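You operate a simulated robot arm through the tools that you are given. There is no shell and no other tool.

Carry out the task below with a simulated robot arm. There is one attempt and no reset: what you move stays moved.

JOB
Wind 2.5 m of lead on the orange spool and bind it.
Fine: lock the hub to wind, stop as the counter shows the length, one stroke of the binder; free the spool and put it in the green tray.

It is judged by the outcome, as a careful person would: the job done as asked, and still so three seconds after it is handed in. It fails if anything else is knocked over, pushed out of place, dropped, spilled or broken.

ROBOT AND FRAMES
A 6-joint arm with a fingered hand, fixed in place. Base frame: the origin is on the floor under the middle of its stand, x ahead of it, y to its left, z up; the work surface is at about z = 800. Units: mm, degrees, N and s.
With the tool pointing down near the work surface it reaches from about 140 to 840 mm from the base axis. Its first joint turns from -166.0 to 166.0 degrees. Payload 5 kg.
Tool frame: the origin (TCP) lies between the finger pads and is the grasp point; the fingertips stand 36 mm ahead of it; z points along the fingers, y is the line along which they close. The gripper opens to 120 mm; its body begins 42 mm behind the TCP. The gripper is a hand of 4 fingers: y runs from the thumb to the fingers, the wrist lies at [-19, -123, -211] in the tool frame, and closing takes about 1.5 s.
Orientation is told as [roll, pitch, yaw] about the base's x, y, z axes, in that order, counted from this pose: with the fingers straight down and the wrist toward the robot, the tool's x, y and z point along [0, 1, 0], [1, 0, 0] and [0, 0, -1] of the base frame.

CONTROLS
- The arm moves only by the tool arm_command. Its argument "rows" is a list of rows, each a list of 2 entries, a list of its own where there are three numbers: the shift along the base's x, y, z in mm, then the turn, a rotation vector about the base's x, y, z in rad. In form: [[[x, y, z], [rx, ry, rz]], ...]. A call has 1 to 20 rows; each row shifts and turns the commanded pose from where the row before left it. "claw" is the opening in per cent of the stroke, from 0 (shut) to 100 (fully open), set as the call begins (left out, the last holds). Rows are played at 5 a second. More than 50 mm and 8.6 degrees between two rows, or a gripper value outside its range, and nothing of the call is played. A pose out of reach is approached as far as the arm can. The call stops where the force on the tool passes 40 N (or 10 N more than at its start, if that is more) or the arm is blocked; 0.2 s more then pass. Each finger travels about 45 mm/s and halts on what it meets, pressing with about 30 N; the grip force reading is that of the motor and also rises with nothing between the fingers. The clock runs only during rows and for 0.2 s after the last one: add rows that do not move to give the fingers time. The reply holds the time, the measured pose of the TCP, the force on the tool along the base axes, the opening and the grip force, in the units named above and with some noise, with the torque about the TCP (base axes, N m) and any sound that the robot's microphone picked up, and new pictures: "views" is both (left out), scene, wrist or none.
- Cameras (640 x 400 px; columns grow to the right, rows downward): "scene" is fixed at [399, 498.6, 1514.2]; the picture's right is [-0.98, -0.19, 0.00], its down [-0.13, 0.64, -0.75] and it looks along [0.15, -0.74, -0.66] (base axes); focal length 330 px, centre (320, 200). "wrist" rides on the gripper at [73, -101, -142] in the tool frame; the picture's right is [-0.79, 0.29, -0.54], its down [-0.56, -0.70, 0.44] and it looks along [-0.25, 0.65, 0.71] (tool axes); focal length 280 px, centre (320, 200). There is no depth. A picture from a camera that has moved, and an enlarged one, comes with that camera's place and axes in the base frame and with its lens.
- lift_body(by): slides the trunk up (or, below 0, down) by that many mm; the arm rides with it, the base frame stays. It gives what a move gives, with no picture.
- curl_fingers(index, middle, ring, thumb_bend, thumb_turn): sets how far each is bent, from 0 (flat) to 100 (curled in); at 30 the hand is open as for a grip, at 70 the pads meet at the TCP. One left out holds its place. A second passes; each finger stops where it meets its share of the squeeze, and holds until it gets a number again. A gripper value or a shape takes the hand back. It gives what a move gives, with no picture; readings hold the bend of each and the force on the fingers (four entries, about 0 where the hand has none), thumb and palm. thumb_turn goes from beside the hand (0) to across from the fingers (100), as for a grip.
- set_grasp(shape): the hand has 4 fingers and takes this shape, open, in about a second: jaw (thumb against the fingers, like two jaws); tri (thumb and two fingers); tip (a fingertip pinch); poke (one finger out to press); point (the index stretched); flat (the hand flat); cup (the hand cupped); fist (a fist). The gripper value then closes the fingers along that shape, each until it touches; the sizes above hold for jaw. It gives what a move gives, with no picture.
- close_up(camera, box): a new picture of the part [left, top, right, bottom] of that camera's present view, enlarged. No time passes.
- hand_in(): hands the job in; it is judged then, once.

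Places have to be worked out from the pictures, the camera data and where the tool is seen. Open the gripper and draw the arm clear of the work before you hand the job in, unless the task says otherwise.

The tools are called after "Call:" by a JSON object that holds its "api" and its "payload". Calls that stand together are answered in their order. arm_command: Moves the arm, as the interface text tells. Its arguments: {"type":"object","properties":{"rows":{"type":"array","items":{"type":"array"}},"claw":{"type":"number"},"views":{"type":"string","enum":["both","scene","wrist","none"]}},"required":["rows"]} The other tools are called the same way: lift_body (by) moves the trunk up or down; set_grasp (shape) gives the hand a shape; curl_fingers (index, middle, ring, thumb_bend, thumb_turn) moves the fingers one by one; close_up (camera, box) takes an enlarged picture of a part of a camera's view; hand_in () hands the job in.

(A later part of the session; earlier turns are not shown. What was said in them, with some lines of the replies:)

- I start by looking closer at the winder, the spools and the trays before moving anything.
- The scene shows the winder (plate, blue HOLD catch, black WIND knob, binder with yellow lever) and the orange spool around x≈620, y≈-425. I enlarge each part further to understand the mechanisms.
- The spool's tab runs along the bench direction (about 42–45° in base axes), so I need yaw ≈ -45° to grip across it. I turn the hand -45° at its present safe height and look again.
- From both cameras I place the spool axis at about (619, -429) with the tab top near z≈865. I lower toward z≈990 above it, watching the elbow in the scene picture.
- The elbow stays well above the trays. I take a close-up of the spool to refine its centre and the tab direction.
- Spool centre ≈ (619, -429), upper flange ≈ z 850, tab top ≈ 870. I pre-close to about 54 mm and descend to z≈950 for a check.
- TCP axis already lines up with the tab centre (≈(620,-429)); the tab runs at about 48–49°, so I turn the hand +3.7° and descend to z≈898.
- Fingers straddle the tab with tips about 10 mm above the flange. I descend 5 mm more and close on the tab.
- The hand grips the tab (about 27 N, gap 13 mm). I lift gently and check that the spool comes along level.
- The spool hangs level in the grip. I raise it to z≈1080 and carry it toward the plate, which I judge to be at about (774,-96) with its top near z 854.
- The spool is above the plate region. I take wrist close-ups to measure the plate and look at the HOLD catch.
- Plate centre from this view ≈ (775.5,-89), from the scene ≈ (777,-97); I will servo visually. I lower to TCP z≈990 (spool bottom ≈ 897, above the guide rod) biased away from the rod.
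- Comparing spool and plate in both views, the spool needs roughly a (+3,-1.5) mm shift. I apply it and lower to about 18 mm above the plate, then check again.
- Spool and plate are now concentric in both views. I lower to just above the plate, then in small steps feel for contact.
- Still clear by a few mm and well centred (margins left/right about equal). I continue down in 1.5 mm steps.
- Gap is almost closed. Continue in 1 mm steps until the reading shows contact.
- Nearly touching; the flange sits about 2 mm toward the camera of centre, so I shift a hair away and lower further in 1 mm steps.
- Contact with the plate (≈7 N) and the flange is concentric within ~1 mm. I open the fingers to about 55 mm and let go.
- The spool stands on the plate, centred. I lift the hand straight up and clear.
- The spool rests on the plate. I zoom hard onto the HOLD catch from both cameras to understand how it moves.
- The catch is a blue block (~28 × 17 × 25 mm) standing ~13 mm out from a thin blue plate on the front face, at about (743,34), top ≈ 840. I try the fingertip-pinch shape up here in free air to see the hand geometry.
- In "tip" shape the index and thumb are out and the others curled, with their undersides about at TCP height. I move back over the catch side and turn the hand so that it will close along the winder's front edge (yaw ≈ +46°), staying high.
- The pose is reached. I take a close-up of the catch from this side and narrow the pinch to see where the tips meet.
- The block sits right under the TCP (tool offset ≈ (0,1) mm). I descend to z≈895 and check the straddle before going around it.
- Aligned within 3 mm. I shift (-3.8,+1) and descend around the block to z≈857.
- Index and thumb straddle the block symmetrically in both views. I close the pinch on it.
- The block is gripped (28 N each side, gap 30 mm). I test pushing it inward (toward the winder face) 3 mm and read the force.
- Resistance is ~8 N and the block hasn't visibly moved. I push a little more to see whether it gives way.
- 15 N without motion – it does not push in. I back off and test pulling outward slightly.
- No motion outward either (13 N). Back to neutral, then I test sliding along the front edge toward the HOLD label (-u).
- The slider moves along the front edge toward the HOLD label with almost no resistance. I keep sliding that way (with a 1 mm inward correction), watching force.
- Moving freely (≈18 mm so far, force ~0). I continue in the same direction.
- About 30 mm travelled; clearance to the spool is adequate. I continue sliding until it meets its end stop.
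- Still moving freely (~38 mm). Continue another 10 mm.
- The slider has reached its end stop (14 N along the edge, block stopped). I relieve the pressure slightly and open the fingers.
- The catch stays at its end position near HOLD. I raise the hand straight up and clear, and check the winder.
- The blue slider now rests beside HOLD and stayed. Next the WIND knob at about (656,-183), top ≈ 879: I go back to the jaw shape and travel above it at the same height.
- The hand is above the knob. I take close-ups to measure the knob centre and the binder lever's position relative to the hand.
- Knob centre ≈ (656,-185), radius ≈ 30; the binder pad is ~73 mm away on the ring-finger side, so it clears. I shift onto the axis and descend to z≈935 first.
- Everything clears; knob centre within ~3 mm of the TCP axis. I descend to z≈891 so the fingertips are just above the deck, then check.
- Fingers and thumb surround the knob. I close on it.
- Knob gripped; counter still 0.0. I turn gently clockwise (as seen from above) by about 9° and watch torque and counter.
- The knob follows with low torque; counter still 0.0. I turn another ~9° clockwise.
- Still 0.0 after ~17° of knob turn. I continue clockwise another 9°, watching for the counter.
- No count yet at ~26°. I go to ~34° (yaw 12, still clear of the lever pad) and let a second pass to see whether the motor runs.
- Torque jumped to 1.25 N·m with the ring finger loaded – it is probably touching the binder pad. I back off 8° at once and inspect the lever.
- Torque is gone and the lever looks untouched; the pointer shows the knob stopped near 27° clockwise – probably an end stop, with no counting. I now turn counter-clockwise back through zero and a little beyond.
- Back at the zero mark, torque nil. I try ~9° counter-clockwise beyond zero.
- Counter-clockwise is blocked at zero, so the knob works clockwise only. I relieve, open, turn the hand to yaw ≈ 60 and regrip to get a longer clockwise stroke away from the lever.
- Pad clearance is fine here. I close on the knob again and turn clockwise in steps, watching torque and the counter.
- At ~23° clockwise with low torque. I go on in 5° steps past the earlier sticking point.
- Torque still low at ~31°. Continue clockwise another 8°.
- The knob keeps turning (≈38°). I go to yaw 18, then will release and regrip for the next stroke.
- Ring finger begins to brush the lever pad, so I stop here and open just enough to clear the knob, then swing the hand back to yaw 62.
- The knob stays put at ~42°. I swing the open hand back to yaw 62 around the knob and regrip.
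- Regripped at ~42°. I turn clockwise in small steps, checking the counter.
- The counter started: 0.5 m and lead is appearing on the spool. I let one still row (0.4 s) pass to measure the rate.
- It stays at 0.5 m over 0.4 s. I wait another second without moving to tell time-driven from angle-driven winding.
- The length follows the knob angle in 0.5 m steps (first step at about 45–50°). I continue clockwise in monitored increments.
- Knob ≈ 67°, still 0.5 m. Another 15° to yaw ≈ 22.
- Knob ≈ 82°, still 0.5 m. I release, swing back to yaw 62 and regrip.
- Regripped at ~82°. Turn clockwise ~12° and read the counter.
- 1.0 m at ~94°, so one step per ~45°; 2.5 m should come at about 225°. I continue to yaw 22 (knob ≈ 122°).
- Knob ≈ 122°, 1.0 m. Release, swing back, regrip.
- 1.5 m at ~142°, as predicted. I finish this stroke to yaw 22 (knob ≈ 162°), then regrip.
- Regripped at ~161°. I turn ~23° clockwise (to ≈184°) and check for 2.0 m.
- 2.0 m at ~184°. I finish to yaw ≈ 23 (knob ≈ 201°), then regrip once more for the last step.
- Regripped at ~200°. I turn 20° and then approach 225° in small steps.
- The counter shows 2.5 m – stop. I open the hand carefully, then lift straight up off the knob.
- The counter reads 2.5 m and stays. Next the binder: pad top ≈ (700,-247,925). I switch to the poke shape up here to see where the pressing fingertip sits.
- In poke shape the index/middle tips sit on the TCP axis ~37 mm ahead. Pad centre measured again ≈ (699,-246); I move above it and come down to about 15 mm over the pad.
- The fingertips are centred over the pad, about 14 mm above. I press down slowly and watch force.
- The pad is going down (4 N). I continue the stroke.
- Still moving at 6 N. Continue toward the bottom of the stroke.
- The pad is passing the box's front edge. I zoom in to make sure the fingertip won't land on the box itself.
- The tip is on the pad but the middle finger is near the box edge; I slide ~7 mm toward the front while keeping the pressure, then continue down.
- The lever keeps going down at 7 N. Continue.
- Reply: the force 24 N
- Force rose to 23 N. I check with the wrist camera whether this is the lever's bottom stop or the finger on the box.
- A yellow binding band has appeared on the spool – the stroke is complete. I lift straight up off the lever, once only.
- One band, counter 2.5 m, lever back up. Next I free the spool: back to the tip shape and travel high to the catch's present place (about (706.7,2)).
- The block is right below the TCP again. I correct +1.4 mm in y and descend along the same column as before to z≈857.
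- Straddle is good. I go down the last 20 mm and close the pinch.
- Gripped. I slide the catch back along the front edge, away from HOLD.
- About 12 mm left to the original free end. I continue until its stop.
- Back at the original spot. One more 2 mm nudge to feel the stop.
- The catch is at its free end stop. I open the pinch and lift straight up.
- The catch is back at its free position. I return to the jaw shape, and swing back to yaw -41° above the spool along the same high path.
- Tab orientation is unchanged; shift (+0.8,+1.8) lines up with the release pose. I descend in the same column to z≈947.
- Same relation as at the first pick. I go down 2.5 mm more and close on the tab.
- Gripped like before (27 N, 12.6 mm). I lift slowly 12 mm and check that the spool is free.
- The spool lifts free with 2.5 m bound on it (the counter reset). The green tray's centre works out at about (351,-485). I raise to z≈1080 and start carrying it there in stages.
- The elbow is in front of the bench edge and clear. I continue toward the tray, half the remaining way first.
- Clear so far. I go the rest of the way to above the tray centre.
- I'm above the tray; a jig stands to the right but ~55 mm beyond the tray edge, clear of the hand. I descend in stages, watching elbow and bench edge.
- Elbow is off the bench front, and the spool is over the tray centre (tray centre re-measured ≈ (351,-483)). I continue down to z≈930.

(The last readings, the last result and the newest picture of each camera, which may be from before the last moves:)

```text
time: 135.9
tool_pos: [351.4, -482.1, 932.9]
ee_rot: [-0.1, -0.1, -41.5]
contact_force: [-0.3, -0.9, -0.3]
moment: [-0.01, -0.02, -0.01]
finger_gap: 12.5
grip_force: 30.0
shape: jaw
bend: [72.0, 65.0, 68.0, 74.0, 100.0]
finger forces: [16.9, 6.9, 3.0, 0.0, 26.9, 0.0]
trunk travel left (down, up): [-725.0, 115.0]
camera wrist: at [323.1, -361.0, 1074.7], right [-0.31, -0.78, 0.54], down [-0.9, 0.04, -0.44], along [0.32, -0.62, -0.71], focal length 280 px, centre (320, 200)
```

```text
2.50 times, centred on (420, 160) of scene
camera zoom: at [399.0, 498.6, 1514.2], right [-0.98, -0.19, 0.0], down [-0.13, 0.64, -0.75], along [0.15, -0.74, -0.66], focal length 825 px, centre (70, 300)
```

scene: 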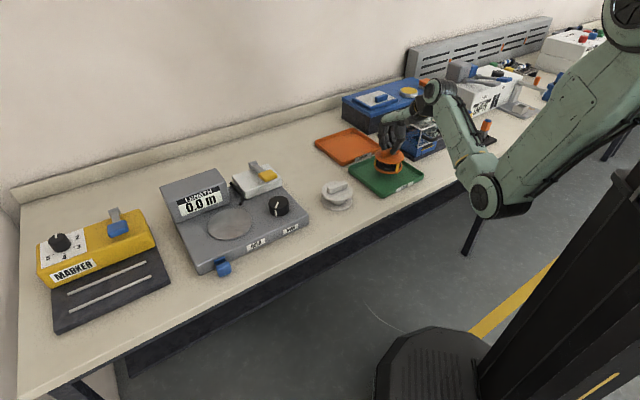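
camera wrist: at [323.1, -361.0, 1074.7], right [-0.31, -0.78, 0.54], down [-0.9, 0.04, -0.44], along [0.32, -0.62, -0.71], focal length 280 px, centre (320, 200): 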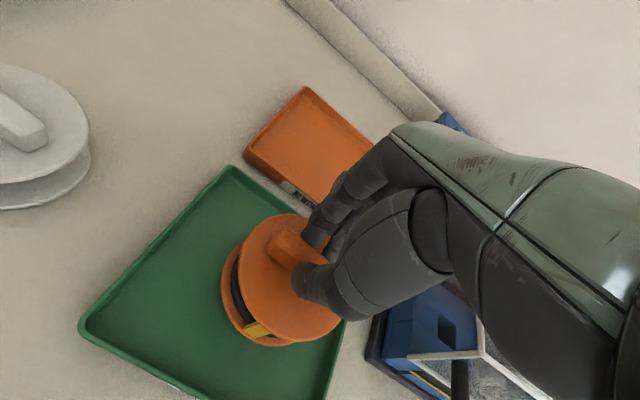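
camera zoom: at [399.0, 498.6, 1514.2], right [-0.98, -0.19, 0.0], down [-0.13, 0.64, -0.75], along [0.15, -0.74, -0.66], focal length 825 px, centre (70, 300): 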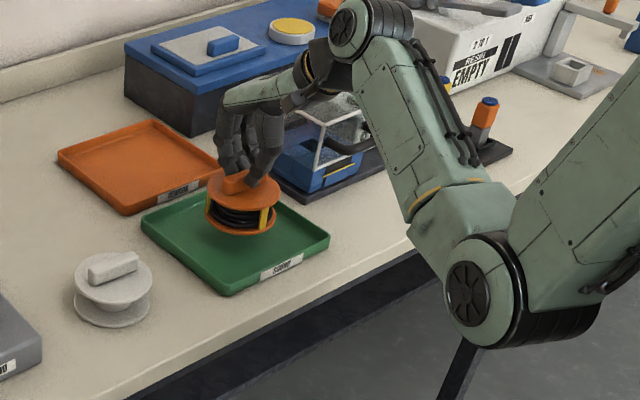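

Still clear; tray centre (351,-482) and spool agree. I lower close to the tray floor, then feel for contact in small steps.

Call:
{"api": "arm_command", "payload": {"rows": [[[1, -1, -12], [0, 0, 0]], [[0, 0, -10], [0, 0, 0]], [[0, 0, -5], [0, 0, 0]], [[0, 0, 0], [0, 0, 0]]], "views": "none"}}

Call:
{"api": "close_up", "payload": {"camera": "scene", "box": [340, 120, 430, 210]}}

```text
time: 136.9
tool_pos: [353.7, -483.4, 905.7]
ee_rot: [0.0, 0.0, -41.5]
contact_force: [-0.8, -0.3, -1.7]
moment: [-0.03, -0.01, 0.03]
finger_gap: 12.5
grip_force: 29.8
shape: jaw
bend: [72.0, 65.0, 68.0, 74.0, 100.0]
finger forces: [17.0, 6.8, 3.0, 0.1, 26.8, 0.0]
trunk travel left (down, up): [-725.0, 115.0]
```

```text
4.44 times, centred on (385, 165) of scene
camera zoom: at [399.0, 498.6, 1514.2], right [-0.98, -0.19, 0.0], down [-0.13, 0.64, -0.75], along [0.15, -0.74, -0.66], focal length 1466 px, centre (31, 356)
```

zoom: 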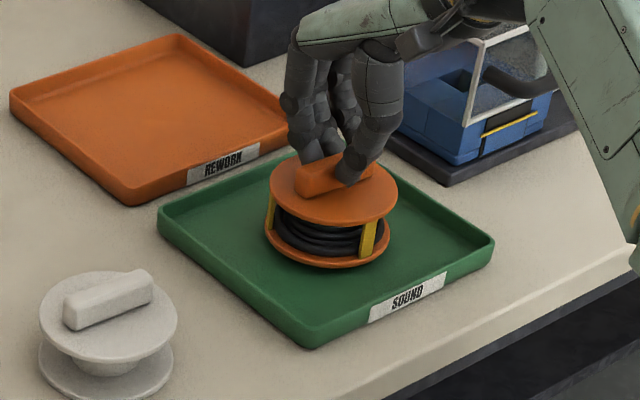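

The spool is inside the rim, centred in the SOUND tray, a few mm above its floor. I lower in 1.5 mm steps until contact.

Call:
{"api": "arm_command", "payload": {"rows": [[[0, 0, -1.5], [0, 0, 0]], [[0, 0, -1.5], [0, 0, 0]], [[0, 0, -1.5], [0, 0, 0]], [[0, 0, 0], [0, 0, 0]]], "views": "none"}}

Call:
{"api": "arm_command", "payload": {"rows": [[[0, 0, -1.5], [0, 0, 0]], [[0, 0, 0], [0, 0, 0]]], "views": "none"}}

Call:
{"api": "close_up", "payload": {"camera": "scene", "box": [360, 140, 410, 190]}}

```text
time: 137.9
tool_pos: [351.5, -482.5, 901.4]
ee_rot: [0.1, 0.0, -41.4]
contact_force: [-0.8, 0.4, -0.9]
moment: [0.01, 0.01, -0.03]
finger_gap: 12.2
grip_force: 29.6
shape: jaw
bend: [72.0, 65.0, 68.0, 74.0, 100.0]
finger forces: [16.8, 6.9, 3.1, 0.1, 26.8, 0.1]
trunk travel left (down, up): [-725.0, 115.0]
```

```text
time: 138.5
tool_pos: [353.4, -483.0, 898.9]
ee_rot: [0.0, 0.0, -41.5]
contact_force: [0.3, -0.2, -1.6]
moment: [0.0, 0.02, -0.03]
finger_gap: 12.4
grip_force: 30.3
shape: jaw
bend: [72.0, 65.0, 68.0, 74.0, 100.0]
finger forces: [16.8, 6.8, 3.0, 0.1, 26.8, 0.0]
trunk travel left (down, up): [-725.0, 115.0]
```

```text
8.00 times, centred on (385, 165) of scene
camera zoom: at [399.0, 498.6, 1514.2], right [-0.98, -0.19, 0.0], down [-0.13, 0.64, -0.75], along [0.15, -0.74, -0.66], focal length 2639 px, centre (-200, 480)
```

zoom: 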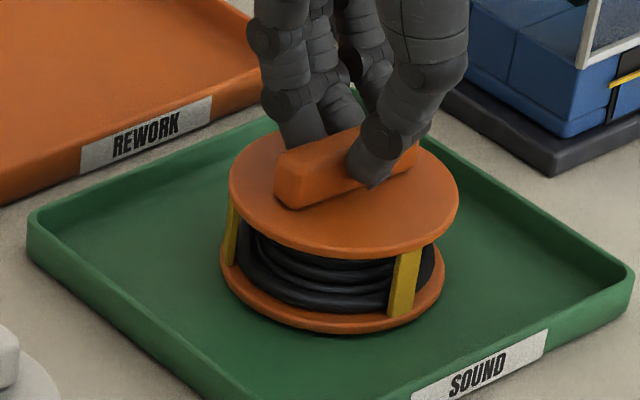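

Almost touching. A few more 1 mm steps until I read contact.

Call:
{"api": "arm_command", "payload": {"rows": [[[0, 0, -1], [0, 0, 0]], [[0, 0, -1], [0, 0, 0]], [[0, 0, 0], [0, 0, 0]]], "views": "none"}}

Call:
{"api": "arm_command", "payload": {"rows": [[[0, 0, -1], [0, 0, 0]], [[0, 0, 0], [0, 0, 0]]], "views": "none"}}

```text
time: 139.3
tool_pos: [352.3, -482.4, 897.4]
ee_rot: [0.0, 0.0, -41.3]
contact_force: [0.1, 0.1, -0.1]
moment: [-0.02, -0.03, -0.02]
finger_gap: 12.7
grip_force: 29.9
shape: jaw
bend: [72.0, 65.0, 68.0, 74.0, 100.0]
finger forces: [16.8, 6.8, 3.1, 0.0, 27.0, 0.1]
trunk travel left (down, up): [-725.0, 115.0]
```

```text
time: 139.9
tool_pos: [353.0, -483.1, 897.4]
ee_rot: [0.0, 0.1, -41.4]
contact_force: [0.1, 0.5, 3.1]
moment: [0.01, -0.04, 0.0]
finger_gap: 12.6
grip_force: 30.1
shape: jaw
bend: [72.0, 65.0, 68.0, 74.0, 100.0]
finger forces: [16.8, 6.9, 3.1, 0.0, 27.6, 0.0]
trunk travel left (down, up): [-725.0, 115.0]
```

Contact with the tray floor (3 N). I open the fingers, then lift straight up.

Call:
{"api": "arm_command", "payload": {"rows": [[[0, 0, 0], [0, 0, 0]], [[0, 0, 0], [0, 0, 0]], [[0, 0, 0], [0, 0, 0]], [[0, 0, 0], [0, 0, 0]], [[0, 0, 0], [0, 0, 0]]], "claw": 45, "views": "none"}}

Call:
{"api": "close_up", "payload": {"camera": "scene", "box": [350, 130, 420, 200]}}

Call:
{"api": "arm_command", "payload": {"rows": [[[0, 0, 8], [0, 0, 0]], [[0, 0, 15], [0, 0, 0]], [[0, 0, 25], [0, 0, 0]], [[0, 0, 35], [0, 0, 0]], [[0, 0, 40], [0, 0, 0]], [[0, 0, 40], [0, 0, 0]], [[0, 0, 30], [0, 0, 0]], [[0, 0, 0], [0, 0, 0]]], "views": "both"}}

Call:
{"api": "close_up", "payload": {"camera": "scene", "box": [320, 110, 440, 210]}}

```text
time: 141.1
tool_pos: [352.4, -482.8, 897.0]
ee_rot: [0.0, 0.0, -41.4]
contact_force: [0.7, -0.3, -0.2]
moment: [0.02, 0.0, -0.02]
finger_gap: 53.3
grip_force: 0.0
shape: jaw
bend: [74.0, 47.0, 44.0, 72.0, 100.0]
finger forces: [0.0, 0.0, 0.0, 0.0, 0.0, 0.0]
trunk travel left (down, up): [-725.0, 115.0]
```

```text
5.71 times, centred on (385, 165) of scene
camera zoom: at [399.0, 498.6, 1514.2], right [-0.98, -0.19, 0.0], down [-0.13, 0.64, -0.75], along [0.15, -0.74, -0.66], focal length 1885 px, centre (-51, 400)
```

zoom: 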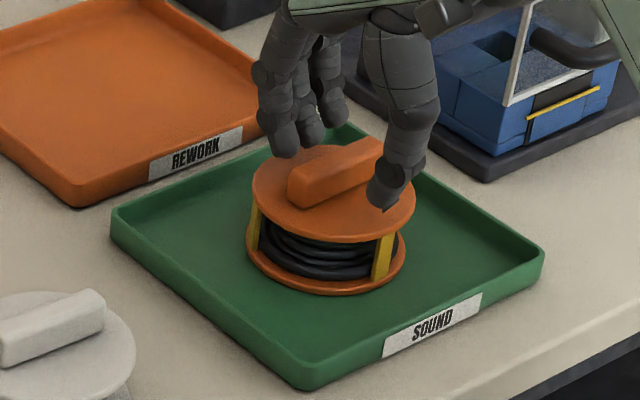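

```text
time: 142.9
tool_pos: [352.0, -483.7, 1090.6]
ee_rot: [0.1, -0.1, -41.4]
contact_force: [0.1, -0.2, 0.2]
moment: [-0.02, 0.01, 0.02]
finger_gap: 53.8
grip_force: 0.0
shape: jaw
bend: [74.0, 47.0, 44.0, 72.0, 100.0]
finger forces: [0.0, 0.0, 0.0, 0.0, 0.0, 0.0]
trunk travel left (down, up): [-725.0, 115.0]
camera wrist: at [324.1, -361.8, 1231.3], right [-0.31, -0.78, 0.54], down [-0.9, 0.04, -0.44], along [0.32, -0.62, -0.71], focal length 280 px, centre (320, 200)
```

scene: 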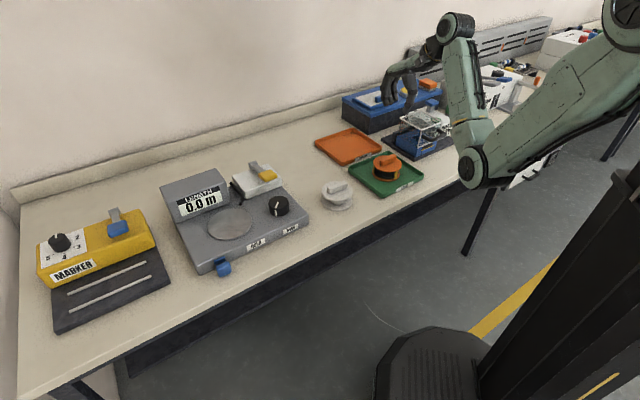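
wrist: 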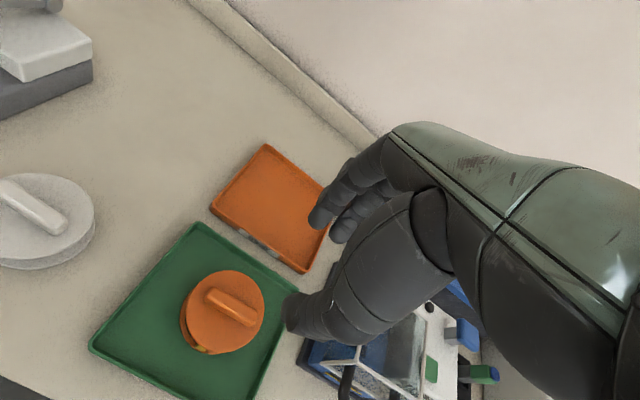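

```text
4.00 times, centred on (380, 160) of scene
camera zoom: at [399.0, 498.6, 1514.2], right [-0.98, -0.19, 0.0], down [-0.13, 0.64, -0.75], along [0.15, -0.74, -0.66], focal length 1320 px, centre (80, 360)
```

zoom: 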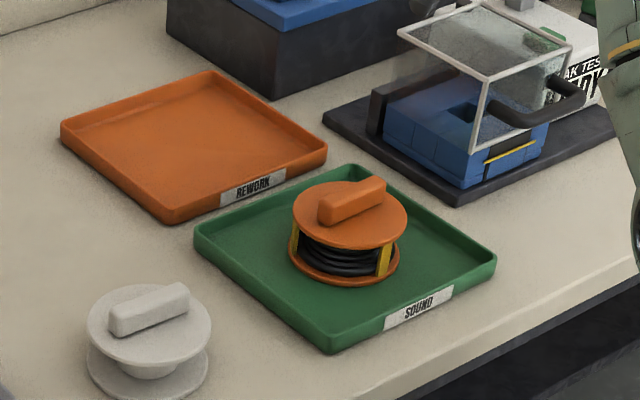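

The wound and bound spool rests in the green SOUND tray; everything else is in place. I open the hand fully and draw the arm back to its starting area, well clear.

Call:
{"api": "arm_command", "payload": {"rows": [[[0, 0, 20], [0, 0, 0]], [[0, 0, 25], [0, 0, 0]], [[15, 6, 0], [0, 0, 0.05]], [[28, 11, 0], [0, 0, 0.08]], [[30, 12, 0], [0, 0, 0.1]], [[30, 12, 0], [0, 0, 0.1]], [[30, 12, 0], [0, 0, 0.1]], [[30, 12, 0], [0, 0, 0.1]], [[30, 12, 0], [0, 0, 0.1]], [[25, 8, 0], [0, 0, 0.08]], [[15, 4, 0], [0, 0, 0]], [[0, 0, 0], [0, 0, 0]], [[0, 0, 0], [0, 0, 0]]], "claw": 100, "views": "both"}}

Call:
{"api": "close_up", "payload": {"camera": "scene", "box": [140, 110, 440, 290]}}

Call:
{"api": "close_up", "payload": {"camera": "scene", "box": [350, 130, 430, 200]}}

```text
time: 145.7
tool_pos: [585.8, -394.4, 1132.9]
ee_rot: [0.0, 0.0, -0.8]
contact_force: [-0.4, 0.0, 0.6]
moment: [0.02, 0.0, 0.02]
finger_gap: 120.0
grip_force: 0.0
shape: jaw
bend: [30.0, 30.0, 30.0, 30.0, 98.0]
finger forces: [0.0, 0.0, 0.0, 0.1, 0.0, 0.1]
trunk travel left (down, up): [-725.0, 115.0]
camera wrist: at [484.9, -319.9, 1276.2], right [0.28, -0.79, 0.54], down [-0.71, -0.55, -0.44], along [0.65, -0.26, -0.71], focal length 280 px, centre (320, 200)
```

scene: 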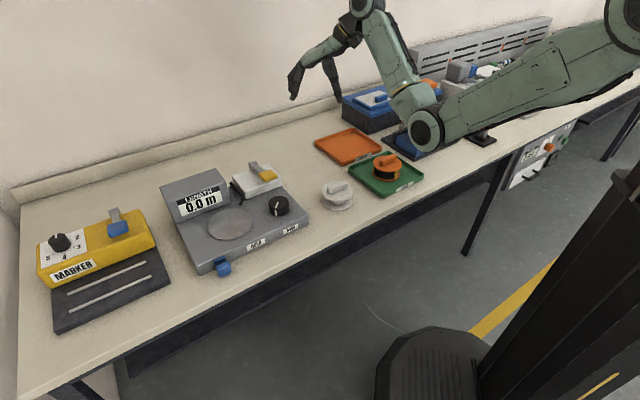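
wrist: 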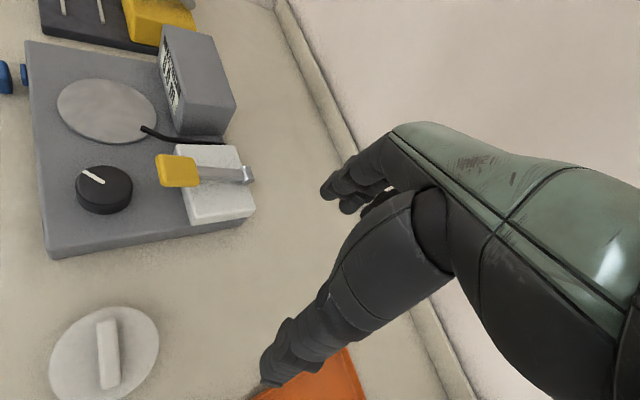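

```text
2.13 times, centred on (290, 200) of scene
camera zoom: at [399.0, 498.6, 1514.2], right [-0.98, -0.19, 0.0], down [-0.13, 0.64, -0.75], along [0.15, -0.74, -0.66], focal length 704 px, centre (384, 200)
```

zoom: 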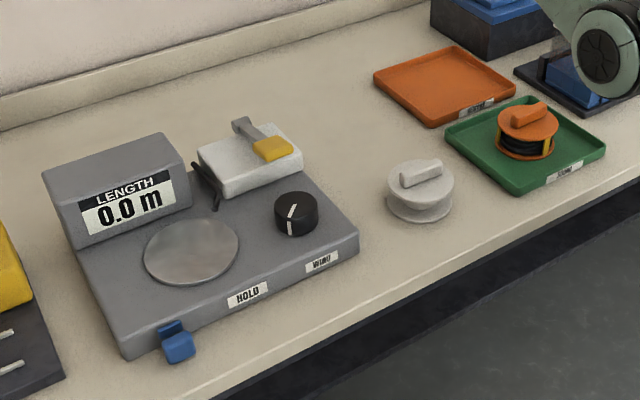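

```text
5.71 times, centred on (390, 165) of scene
camera zoom: at [399.0, 498.6, 1514.2], right [-0.98, -0.19, 0.0], down [-0.13, 0.64, -0.75], along [0.15, -0.74, -0.66], focal length 1885 px, centre (-80, 400)
```

zoom: 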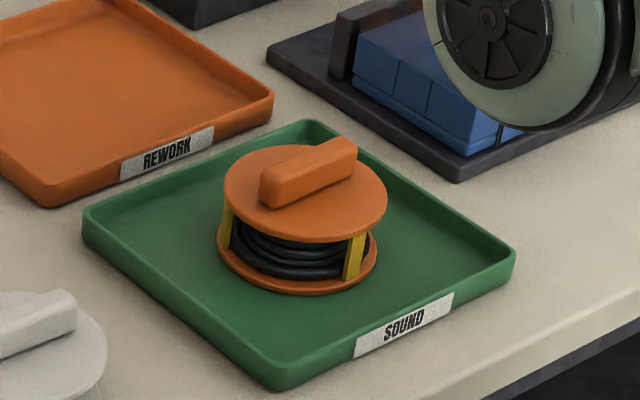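

The orange spool is wound to 2.5 m, bound with one stroke of the binder, freed and standing in the green tray. The catch is back at its free end and nothing else has moved. The hand is open and clear, so I hand the job in.

Call:
{"api": "hand_in", "payload": {}}

```text
The job is handed in.
```

The orange spool now carries 2.5 m of lead, bound with one stroke of the binder. It sits in the middle of the green SOUND tray, and the job is handed in.

- **Winding:** I locked the hub with the HOLD slider and turned the WIND knob clockwise until the counter showed 2.5 m. The counter went back to 0.0 when the spool came off the plate.
- **Binding:** I pressed the lever all the way down once. Yellow bands now hold the lead on the spool.
- **Knob position:** The WIND knob is still about 220° clockwise from its zero mark; I did not turn it back.
- **Contact with the lever:** While I turned the knob, a finger most likely brushed the binder lever twice. The lever stayed up, and it had no visible effect.
- **Bench:** The HOLD slider is back at its free end. In the last pictures nothing else had moved, and the arm is open and clear of the work.
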